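You operate a simulated robot arm through the tools that you are given. There is no shell and no other tool. Be economical: measure what you need, move in short steps, check, and stop when the job is done.

You run a simulated robot arm. Do the job below in one go: nothing can be reset, and whatever is moved stays where it is left.

JOB
Take the purple cell and leave it on top of the red freezer brick.
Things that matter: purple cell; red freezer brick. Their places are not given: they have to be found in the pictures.

The check looks at the end state, three seconds after you hand in, the way a careful person would. Anything else that was tipped, shoved, dropped, spilled or broken makes it a failure.

ROBOT AND FRAMES
A 7-joint arm with a two-finger parallel gripper, fixed in place. Base frame: the origin is at the foot of the arm, x ahead of it, y to its left, z up; the work surface is at about z = 900. Readings come in mm, degrees, newtons and seconds.
With the tool pointing down near the work surface it reaches from about 300 to 680 mm from the base axis. Its first joint turns from -66.0 to 66.0 degrees. Payload 1.57 kg.
The TCP is the grasp point between the finger pads, 30 mm short of the fingertips. In the tool frame z runs along the fingers and y along their closing line. Largest opening 110 mm; finger width 24, thickness 12; the body of the gripper, 48 by 112 mm, starts 78 mm behind the TCP.
Orientation is told as [roll, pitch, yaw] about the base's x, y, z axes, in that order, counted from this pose: with the fingers straight down and closing along the base's y, the tool's x points along the base's -x, its y along +y and its z along -z.

CONTROLS
- The arm moves only by the tool move_arm. Its argument "series" is a list of rows, each an object of numbers (a shift or turn left out is 0, a gripper value left out holds the last): "rx", "ry", "rz": the turn, a rotation vector about the tool's x, y, z in degrees; "dx", "dy", "dz": the shift along the tool's x, y, z in mm; "jaw": the gripper command, from -1 (fully open) to 1 (shut), values between in proportion. In form: [{"rx": .., "ry": .., "rz": .., "dx": .., "dy": .., "dz": .., "jaw": ..}, ...]. A call has 1 to 10 rows; each row shifts and turns the commanded pose from where the row before left it, along the tool's axes as they then stand. Rows are played at 5 a second. More than 50 mm and 8.6 degrees between two rows, or a gripper value outside its range, and nothing of the call is played. Where a pose cannot be reached the arm comes as near as it can. A force on the tool above 40 N (or 10 N above the force at the start of the call, whichever is more), or a blocked arm, ends the call early, and 0.2 s more pass. Each finger travels about 108 mm/s and halts on what it meets, pressing with about 20 N; the grip force reading is that of the motor and also rises with nothing between the fingers. The clock runs only during rows and for 0.2 s after the last one: add rows that do not move to give the fingers time. The reply holds the time, the measured pose of the TCP, the force on the tool along the base axes, the opening and the grip force, in the units named above and with some noise.
- Cameras (640 x 400 px; columns grow to the right, rows downward): "scene" is fixed at [152.5, -381.4, 1418.1]; the picture's right is [0.88, -0.48, 0.00], its down [-0.22, -0.40, -0.89] and it looks along [0.43, 0.78, -0.46] (base axes); focal length 370 px, centre (320, 200). "wrist" rides on the gripper at [70, 16, -141] in the tool frame; the picture's right is [-0.23, 0.97, 0.00], its down [-0.86, -0.20, -0.48] and it looks along [-0.47, -0.11, 0.88] (tool axes); focal length 222 px, centre (320, 200).
- get_image(camera): a new picture of that camera. It takes no simulated time.
- measure_at(camera, pixels): for up to 12 pixels [column, row] of the newest picture of that camera ("zoom" is the newest enlarged one), the place [x, y, z] in the base frame of the surface seen there, good to about 3 mm. It takes no simulated time.
- zoom(camera, box): a new picture of the part [left, top, right, bottom] of that camera's present view, enlarged. It takes no simulated time.
- job_done(): hands the job in; it is judged then, once.

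Go step by step. Measure first, check grasps and placings, and put right what went wrong. The budget is 60 turns and 30 pictures, counting those below and the enlarged ones. Unless the task says otherwise, let go and move clear before handing in, and close with one line.

The tools are called after "Request:" by a JSON object that holds its "name" and its "arguments". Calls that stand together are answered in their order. move_arm: Moves the arm, as the interface text tells. Its arguments: {"type":"object","properties":{"series":{"type":"array","items":{"type":"object","properties":{"rx":{"type":"number"},"ry":{"type":"number"},"rz":{"type":"number"},"dx":{"type":"number"},"dy":{"type":"number"},"dz":{"type":"number"},"jaw":{"type":"number"}}}}},"required":["series"]} The other tools are called the same way: get_image (camera) takes a picture; measure_at (camera, pixels) gives the place of the surface under pixels of a picture; zoom (camera, box) takes an enlarged picture of a part of a camera's view; job_done () hands the job in.

At the start:

```text
t: 0.0
tcp_pos: [406.0, -59.6, 1183.3]
ee_rot: [0.1, 0.1, 0.1]
force: [-0.4, 0.3, -0.8]
opening: 109.8
finger_force: 0.1
```

scene: 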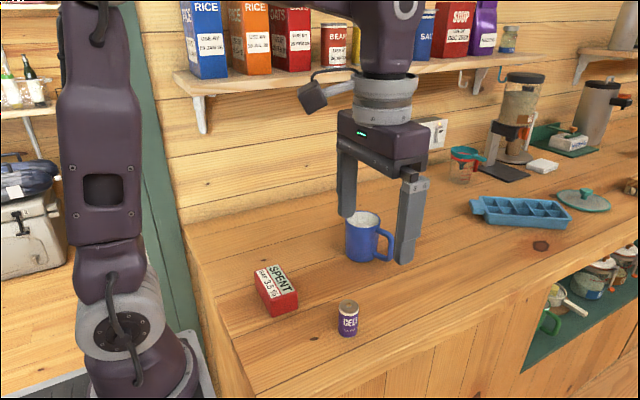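
wrist: 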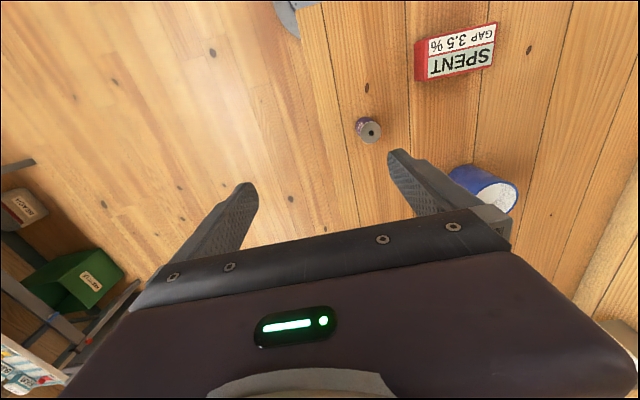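

The scene shows a purple cell at about (348,318) and a red brick labelled SPENT at about (277,290). I'll zoom in on both before measuring.

Request:
{"name": "zoom", "arguments": {"camera": "scene", "box": [230, 240, 390, 340]}}

Request:
{"name": "zoom", "arguments": {"camera": "wrist", "box": [320, 0, 560, 150]}}

```text
4.00 times, centred on (310, 290) of scene
```

zoom: 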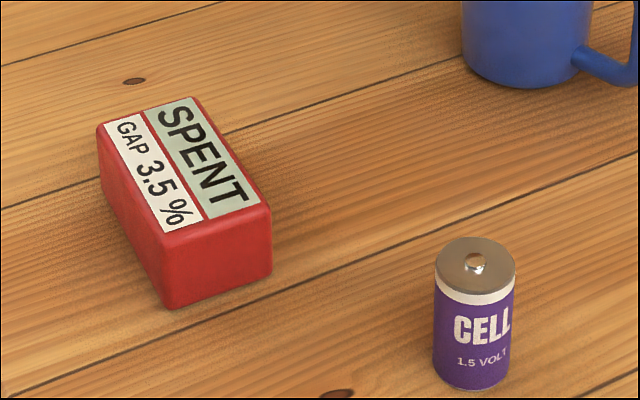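

```text
2.67 times, centred on (440, 75) of wrist
```

zoom: 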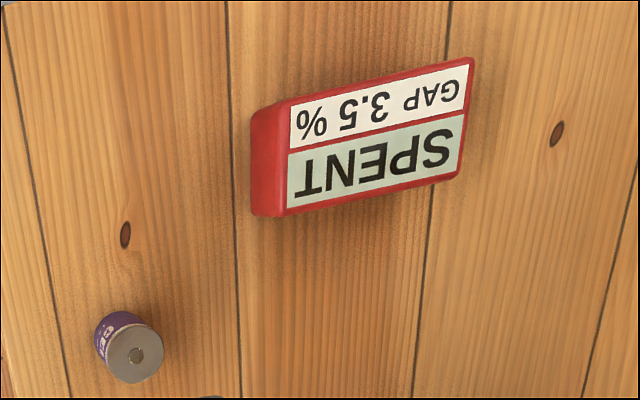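

The cell stands upright with its top at scene (349,305), and the brick's top face runs from about (256,271) to (297,292). I'll measure both.

Request:
{"name": "measure_at", "arguments": {"camera": "zoom", "pixels": [[136, 355], [112, 355], [160, 355], [136, 333], [136, 378], [288, 108], [470, 62], [460, 176], [284, 212], [377, 138], [60, 300]]}}

Request:
{"name": "measure_at", "arguments": {"camera": "scene", "pixels": [[348, 304], [341, 306], [357, 307], [348, 325], [347, 342], [277, 280], [256, 271], [279, 265], [296, 291], [272, 299], [363, 220], [350, 225], [388, 240]]}}

```text
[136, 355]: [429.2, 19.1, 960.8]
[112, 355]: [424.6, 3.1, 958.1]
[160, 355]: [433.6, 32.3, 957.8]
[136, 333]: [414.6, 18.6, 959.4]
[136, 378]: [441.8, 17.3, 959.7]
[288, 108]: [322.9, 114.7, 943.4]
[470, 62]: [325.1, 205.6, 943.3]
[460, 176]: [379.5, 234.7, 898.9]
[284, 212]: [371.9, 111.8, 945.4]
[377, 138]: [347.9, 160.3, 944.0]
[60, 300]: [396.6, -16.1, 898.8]
```

```text
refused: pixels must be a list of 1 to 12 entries
```

The cell's top centre is near (428,18,960), and it's about 30 mm wide and 60 mm tall. The brick's top is at z≈944, centred near (348,159). Next I'll measure the mug to check clearance.

Request:
{"name": "measure_at", "arguments": {"camera": "scene", "pixels": [[348, 304], [347, 325], [277, 280], [256, 271], [279, 265], [296, 291], [272, 299], [363, 245], [347, 225], [390, 245], [363, 213], [348, 215]]}}

```text
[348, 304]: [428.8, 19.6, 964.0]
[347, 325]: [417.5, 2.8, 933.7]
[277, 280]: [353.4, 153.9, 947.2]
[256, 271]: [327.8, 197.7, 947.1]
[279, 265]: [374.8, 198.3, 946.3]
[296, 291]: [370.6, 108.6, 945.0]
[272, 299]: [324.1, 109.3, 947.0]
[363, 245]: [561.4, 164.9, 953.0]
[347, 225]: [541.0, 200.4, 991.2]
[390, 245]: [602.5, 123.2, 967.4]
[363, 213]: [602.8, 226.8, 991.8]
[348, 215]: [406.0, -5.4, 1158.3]
```

The mug is well away (x>540), and the brick's centre is about (349,155,945). I'll move above the cell with the jaws open, stopping with the fingertips just over its top.

Request:
{"name": "move_arm", "arguments": {"series": [{"dx": -5.5, "dy": 19.5, "dz": 20, "jaw": -1}, {"dx": -5.5, "dy": 19.5, "dz": 35}, {"dx": -5.5, "dy": 19.5, "dz": 35}, {"dx": -5.5, "dy": 19.5, "dz": 35}, {"dz": 30}, {"dz": 23}, {}]}}

Request:
{"name": "get_image", "arguments": {"camera": "wrist"}}

Request:
{"name": "get_image", "arguments": {"camera": "scene"}}

```text
t: 1.6
tcp_pos: [428.8, 18.2, 1002.2]
ee_rot: [0.1, 0.0, 0.0]
force: [-0.3, -0.6, 0.6]
opening: 110.1
finger_force: 0.0
```

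```text
25 pictures are left
```

wrist: 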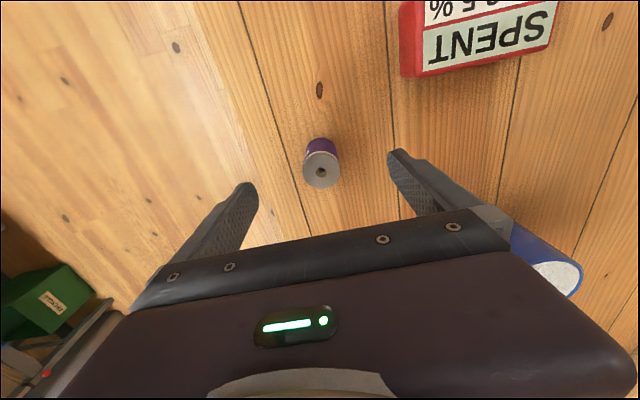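

```text
24 pictures are left
```

scene: 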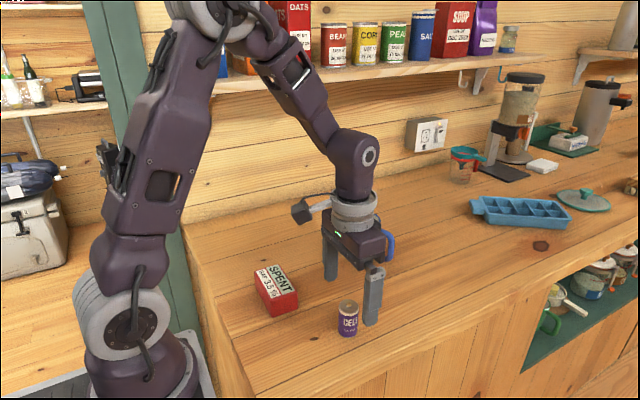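

The scene projection puts the cell between the fingers (top at (348,305)). I'll re-measure its top in the wrist view at (321,170) to confirm centring.

Request:
{"name": "measure_at", "arguments": {"camera": "wrist", "pixels": [[321, 171], [306, 171], [337, 171], [321, 158], [321, 185], [404, 74], [425, 74], [519, 49]]}}

Request:
{"name": "measure_at", "arguments": {"camera": "scene", "pixels": [[348, 305], [342, 306], [355, 306], [348, 301], [348, 310], [348, 322]]}}

```text
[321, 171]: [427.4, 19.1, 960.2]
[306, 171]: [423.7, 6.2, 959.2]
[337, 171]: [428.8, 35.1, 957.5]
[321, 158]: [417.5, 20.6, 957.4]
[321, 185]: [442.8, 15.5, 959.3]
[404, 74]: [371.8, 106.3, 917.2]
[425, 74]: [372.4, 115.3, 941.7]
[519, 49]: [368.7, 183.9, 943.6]
```

```text
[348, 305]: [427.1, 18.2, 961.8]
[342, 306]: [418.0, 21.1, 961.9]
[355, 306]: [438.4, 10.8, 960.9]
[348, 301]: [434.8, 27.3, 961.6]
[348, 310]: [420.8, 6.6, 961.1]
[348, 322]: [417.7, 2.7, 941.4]
```

The cell is centred at about (428.5,18.5) under the TCP. I'll descend to z≈936 and close.

Request:
{"name": "move_arm", "arguments": {"series": [{"dz": 22}, {"dz": 22}, {"dz": 22}, {}, {"jaw": 0}, {"jaw": 0.3}, {"jaw": 1}, {}, {}, {}]}}

```text
t: 3.8
tcp_pos: [430.1, 17.0, 937.6]
ee_rot: [0.0, 0.0, 0.0]
force: [-0.4, 0.1, -0.3]
opening: 33.8
finger_force: 19.7
```

The opening has stopped at 33.8 mm with 19.7 N on the fingers, so the cell is gripped. I'll lift it straight up and look.

Request:
{"name": "move_arm", "arguments": {"series": [{"dz": -20}, {"dz": -30}, {"dz": -30}, {"dz": -20}, {}]}}

Request:
{"name": "get_image", "arguments": {"camera": "wrist"}}

Request:
{"name": "zoom", "arguments": {"camera": "scene", "box": [230, 200, 422, 320]}}

```text
t: 5.0
tcp_pos: [427.9, 17.7, 1037.1]
ee_rot: [0.1, 0.1, -0.1]
force: [-0.1, -0.4, 0.7]
opening: 0.1
finger_force: 20.1
```

```text
23 pictures are left
```

wrist: 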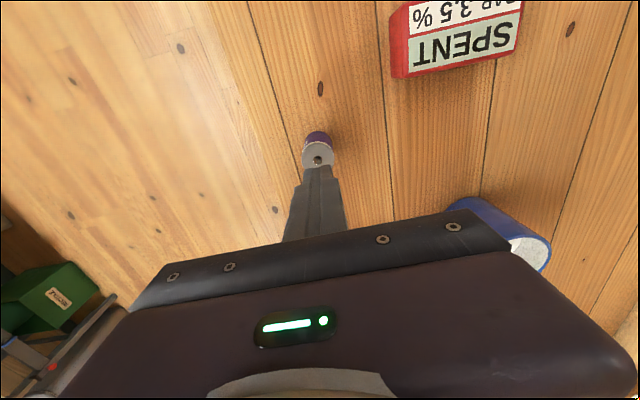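

```text
3.33 times, centred on (326, 260) of scene
```

zoom: 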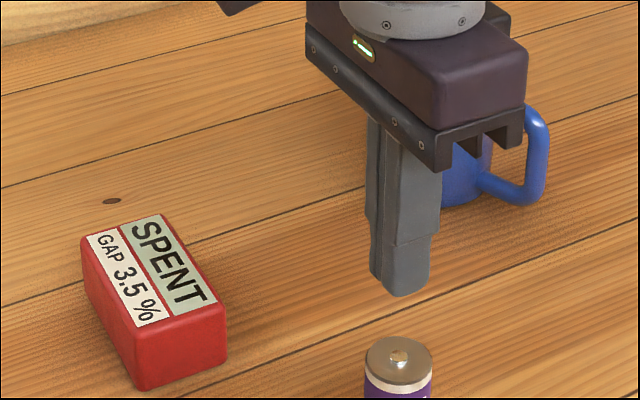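

The fingers are shut (opening 0.1), so the cell slipped out. It's still standing at (318,150) in the wrist view. I'll check where it is and look for any tilt before trying again.

Request:
{"name": "zoom", "arguments": {"camera": "scene", "box": [308, 285, 388, 345]}}

Request:
{"name": "measure_at", "arguments": {"camera": "scene", "pixels": [[348, 305], [342, 306], [355, 306], [348, 301], [348, 310], [348, 322]]}}

```text
6.67 times, centred on (348, 315) of scene
```

zoom: 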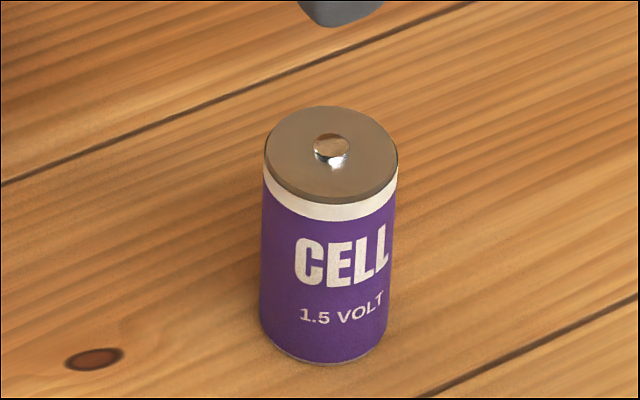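

```text
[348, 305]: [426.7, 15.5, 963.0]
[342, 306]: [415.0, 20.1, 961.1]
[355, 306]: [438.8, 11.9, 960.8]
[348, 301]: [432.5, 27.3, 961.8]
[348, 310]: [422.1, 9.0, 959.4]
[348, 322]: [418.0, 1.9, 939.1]
```

The cell is upright and hasn't moved. I'll regrip it and lift very slowly while watching the opening and force.

Request:
{"name": "move_arm", "arguments": {"series": [{"jaw": -1}, {}, {}, {}, {}]}}

Request:
{"name": "move_arm", "arguments": {"series": [{"dz": 34}, {"dz": 34}, {"dz": 33}, {}, {"jaw": 0}, {"jaw": 0.3}, {"jaw": 1}, {}, {}, {}]}}

Request:
{"name": "move_arm", "arguments": {"series": [{}, {}, {"dz": -1}, {"dz": -1}, {"dz": -1}, {"dz": -1}, {"dz": -1}, {"dz": -1}]}}

Request:
{"name": "zoom", "arguments": {"camera": "scene", "box": [308, 285, 388, 345]}}

```text
t: 6.2
tcp_pos: [427.7, 17.8, 1036.5]
ee_rot: [-0.1, 0.1, 0.0]
force: [0.0, -0.7, -0.7]
opening: 110.0
finger_force: 0.0
```

```text
t: 8.4
tcp_pos: [429.4, 19.3, 938.3]
ee_rot: [0.0, 0.0, 0.2]
force: [0.0, -0.2, 0.1]
opening: 33.6
finger_force: 19.8
```

```text
t: 10.2
tcp_pos: [427.1, 18.7, 943.1]
ee_rot: [0.0, 0.1, -0.1]
force: [0.3, -0.4, -1.7]
opening: 33.7
finger_force: 20.0
```

```text
6.67 times, centred on (348, 315) of scene
```

zoom: 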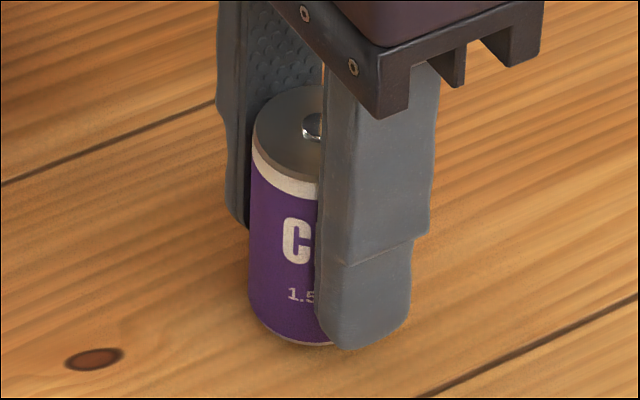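

The cell's rim rose from zoom row 105 to about 85, and the z force is −1.7 N, so a slow lift holds it. I'll keep lifting gently and check for slip.

Request:
{"name": "move_arm", "arguments": {"series": [{"dz": -1}, {"dz": -1.5}, {"dz": -2}, {"dz": -2}, {"dz": -2}, {"dz": -2}, {"dz": -2}, {"dz": -1.5}, {"dz": -1}, {}]}}

Request:
{"name": "zoom", "arguments": {"camera": "scene", "box": [308, 275, 388, 345]}}

```text
t: 12.4
tcp_pos: [428.3, 18.8, 958.1]
ee_rot: [0.0, 0.0, 0.0]
force: [-0.3, 0.1, -1.0]
opening: 33.7
finger_force: 20.1
```

```text
5.71 times, centred on (348, 310) of scene
```

zoom: 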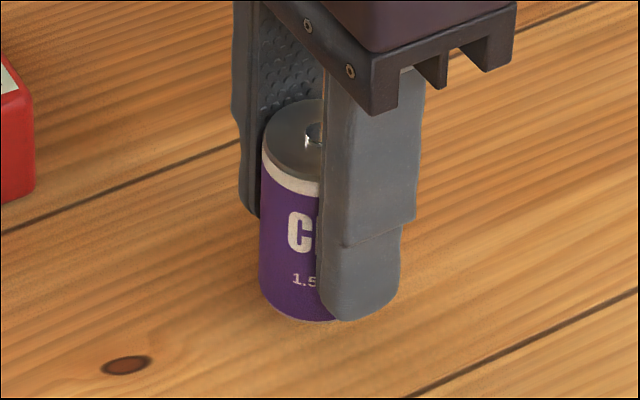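

The cell moved about 1 px relative to the finger step, so there may be a slow slip. I'll hold still for 2 s to find out whether it creeps over time or only slips with motion.

Request:
{"name": "move_arm", "arguments": {"series": [{}, {}, {}, {}, {}, {}, {}, {}, {}, {}]}}

Request:
{"name": "zoom", "arguments": {"camera": "scene", "box": [308, 275, 388, 345]}}

```text
t: 14.6
tcp_pos: [427.8, 18.3, 958.5]
ee_rot: [0.0, 0.0, 0.1]
force: [-0.2, -0.8, -2.4]
opening: 33.7
finger_force: 19.6
```

```text
5.71 times, centred on (348, 310) of scene
```

zoom: 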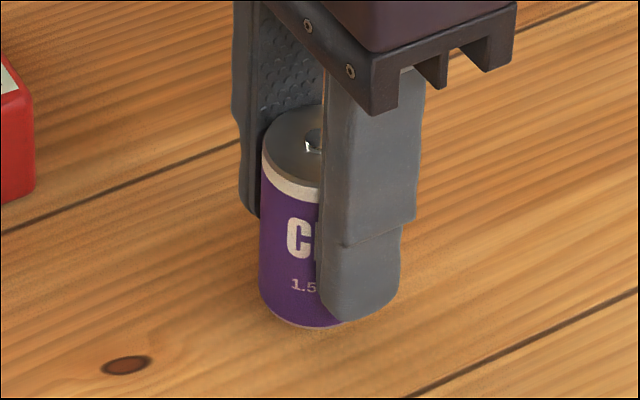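

The cell crept about 2 mm in 2.2 s, so the grip is slippery but usable if I don't linger. I'll do a smooth, quick diagonal lift towards the brick.

Request:
{"name": "move_arm", "arguments": {"series": [{"dz": -2, "dy": 1, "dx": 0.6}, {"dz": -4, "dy": 3, "dx": 1.7}, {"dz": -6, "dy": 5, "dx": 2.9}, {"dz": -7, "dy": 7, "dx": 4}, {"dz": -8, "dy": 9, "dx": 5.2}, {"dz": -8, "dy": 9, "dx": 5.2}, {"dz": -8, "dy": 9, "dx": 5.2}, {"dz": -7, "dy": 7, "dx": 4}, {"dz": -5, "dy": 5, "dx": 2.9}, {"dz": -3, "dy": 3, "dx": 1.7}]}}

Request:
{"name": "zoom", "arguments": {"camera": "scene", "box": [230, 215, 390, 335]}}

```text
t: 16.8
tcp_pos: [396.0, 75.8, 1017.2]
ee_rot: [0.0, 0.0, -0.1]
force: [-0.1, 0.5, -1.7]
opening: 33.9
finger_force: 19.8
```

```text
3.33 times, centred on (310, 275) of scene
```

zoom: 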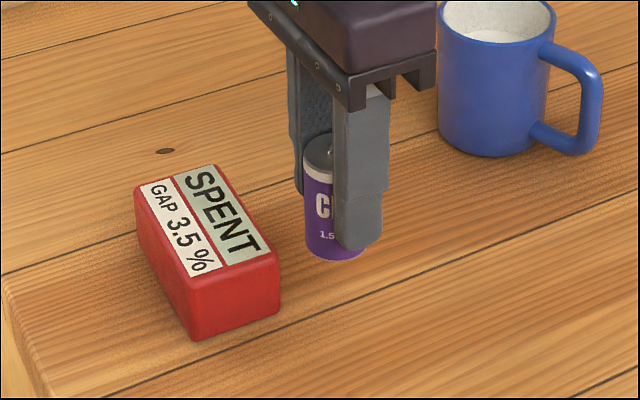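

It's held (opening 33.9, z force −1.7 N). I'll measure the cell's top at zoom (318,152) and its lower edge at about (325,255) to check height above the brick.

Request:
{"name": "measure_at", "arguments": {"camera": "zoom", "pixels": [[318, 155], [320, 165], [322, 250], [330, 254], [345, 240], [360, 240]]}}

```text
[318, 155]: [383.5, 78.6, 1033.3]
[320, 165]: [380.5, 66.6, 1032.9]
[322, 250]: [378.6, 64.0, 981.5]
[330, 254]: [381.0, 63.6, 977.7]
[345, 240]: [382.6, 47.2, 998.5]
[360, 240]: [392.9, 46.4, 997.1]
```

The cell's bottom is at z≈973, 28 mm above the brick. Now the remaining sideways move to over its centre.

Request:
{"name": "move_arm", "arguments": {"series": [{"dy": 2, "dx": 1.2}, {"dy": 5, "dx": 3}, {"dy": 9, "dx": 5.3}, {"dy": 12, "dx": 7.1}, {"dy": 12, "dx": 7.1}, {"dy": 12, "dx": 7.1}, {"dy": 12, "dx": 7.1}, {"dy": 8, "dx": 4.8}, {"dy": 5, "dx": 3}, {"dy": 2, "dx": 1.2}]}}

Request:
{"name": "zoom", "arguments": {"camera": "scene", "box": [220, 215, 340, 315]}}

```text
t: 19.0
tcp_pos: [348.3, 156.2, 1017.2]
ee_rot: [0.0, 0.0, 0.0]
force: [-0.6, 0.5, -1.5]
opening: 33.9
finger_force: 19.8
```

```text
4.00 times, centred on (280, 265) of scene
```

zoom: 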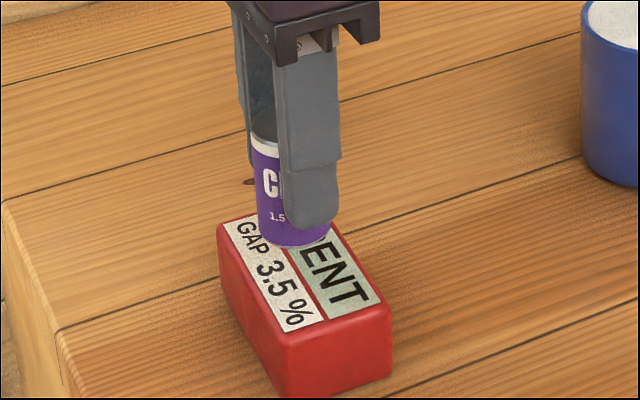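

Request:
{"name": "measure_at", "arguments": {"camera": "zoom", "pixels": [[265, 125], [275, 238], [283, 241], [295, 240], [300, 265], [340, 300]]}}

```text
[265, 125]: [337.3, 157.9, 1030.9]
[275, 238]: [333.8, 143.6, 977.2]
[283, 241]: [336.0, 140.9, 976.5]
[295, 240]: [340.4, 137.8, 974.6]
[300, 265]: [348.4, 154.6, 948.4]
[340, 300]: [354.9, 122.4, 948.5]
```

The cell is over the brick's centre with its bottom at about 971 against a brick top of about 945. I'll lower it in small steps and watch the force for contact.

Request:
{"name": "move_arm", "arguments": {"series": [{"dz": 2}, {"dz": 4}, {"dz": 4}, {"dz": 4}, {"dz": 3}, {"dz": 2}, {"dz": 1}, {"dz": 1}, {"dz": 1}]}}

Request:
{"name": "zoom", "arguments": {"camera": "scene", "box": [220, 215, 340, 315]}}

```text
t: 21.0
tcp_pos: [348.4, 156.4, 993.8]
ee_rot: [0.0, 0.0, -0.1]
force: [-2.9, -1.3, 12.0]
opening: 33.9
finger_force: 19.6
```

```text
4.00 times, centred on (280, 265) of scene
```

zoom: 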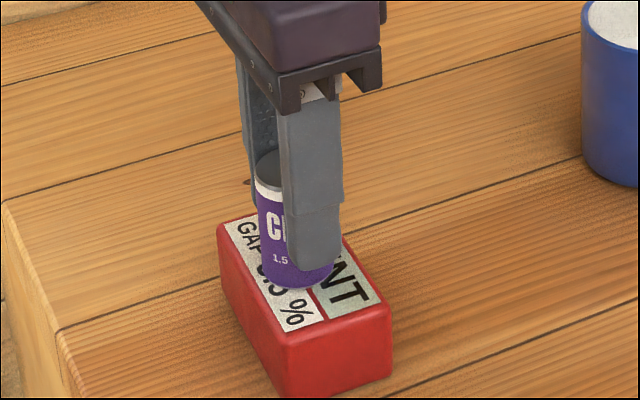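

The 12 N upward force shows the cell is resting on the brick. I'll pause so the pressure eases, then open gradually.

Request:
{"name": "move_arm", "arguments": {"series": [{"dz": -0.5}, {}, {"jaw": 0.36}, {"jaw": 0.3}, {"jaw": 0.2}, {"jaw": 0}, {"jaw": -0.3}, {}, {}]}}

Request:
{"name": "zoom", "arguments": {"camera": "scene", "box": [220, 215, 340, 315]}}

```text
t: 23.0
tcp_pos: [348.7, 154.4, 995.3]
ee_rot: [0.0, 0.0, 0.0]
force: [0.8, 0.0, -0.1]
opening: 71.5
finger_force: 0.1
```

```text
4.00 times, centred on (280, 265) of scene
```

zoom: 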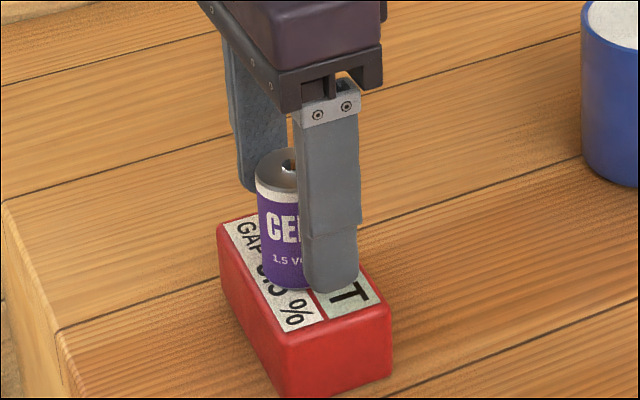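

The cell is standing free on the brick with the fingers open. I'll raise the arm straight up to clear it.

Request:
{"name": "move_arm", "arguments": {"series": [{"dz": -10}, {"dz": -25}, {"dz": -35}, {"dz": -35}, {"dz": -25}, {}]}}

Request:
{"name": "get_image", "arguments": {"camera": "scene"}}

Request:
{"name": "zoom", "arguments": {"camera": "scene", "box": [220, 215, 340, 315]}}

```text
t: 24.4
tcp_pos: [345.2, 154.5, 1126.2]
ee_rot: [0.1, 0.0, 0.0]
force: [-0.5, -0.1, -0.1]
opening: 71.5
finger_force: 0.0
```

```text
13 pictures are left
```

scene: 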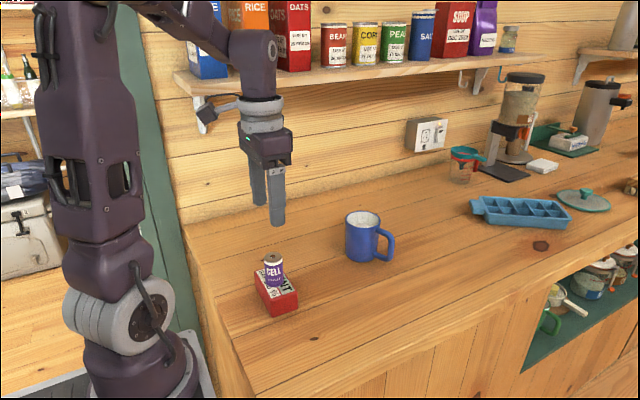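

```text
4.00 times, centred on (280, 265) of scene
```

zoom: 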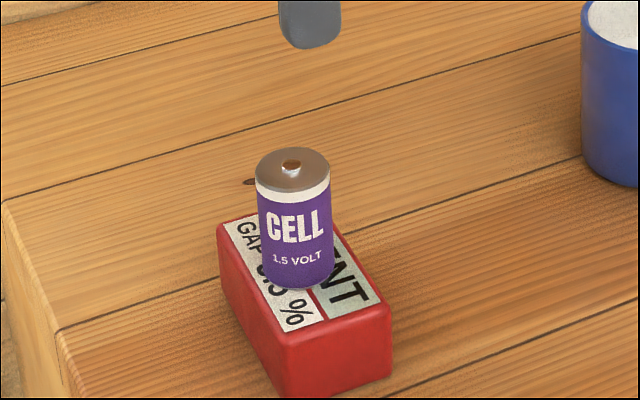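

The cell stands upright near the middle of the red brick (scene (272,275)), the gripper is clear and nothing else has moved. I'm handing in.

Request:
{"name": "job_done", "arguments": {}}

```text
The job is handed in.
```

The purple cell is standing upright on top of the red freezer brick; it slipped from the first grip without tipping, and nothing else was disturbed.
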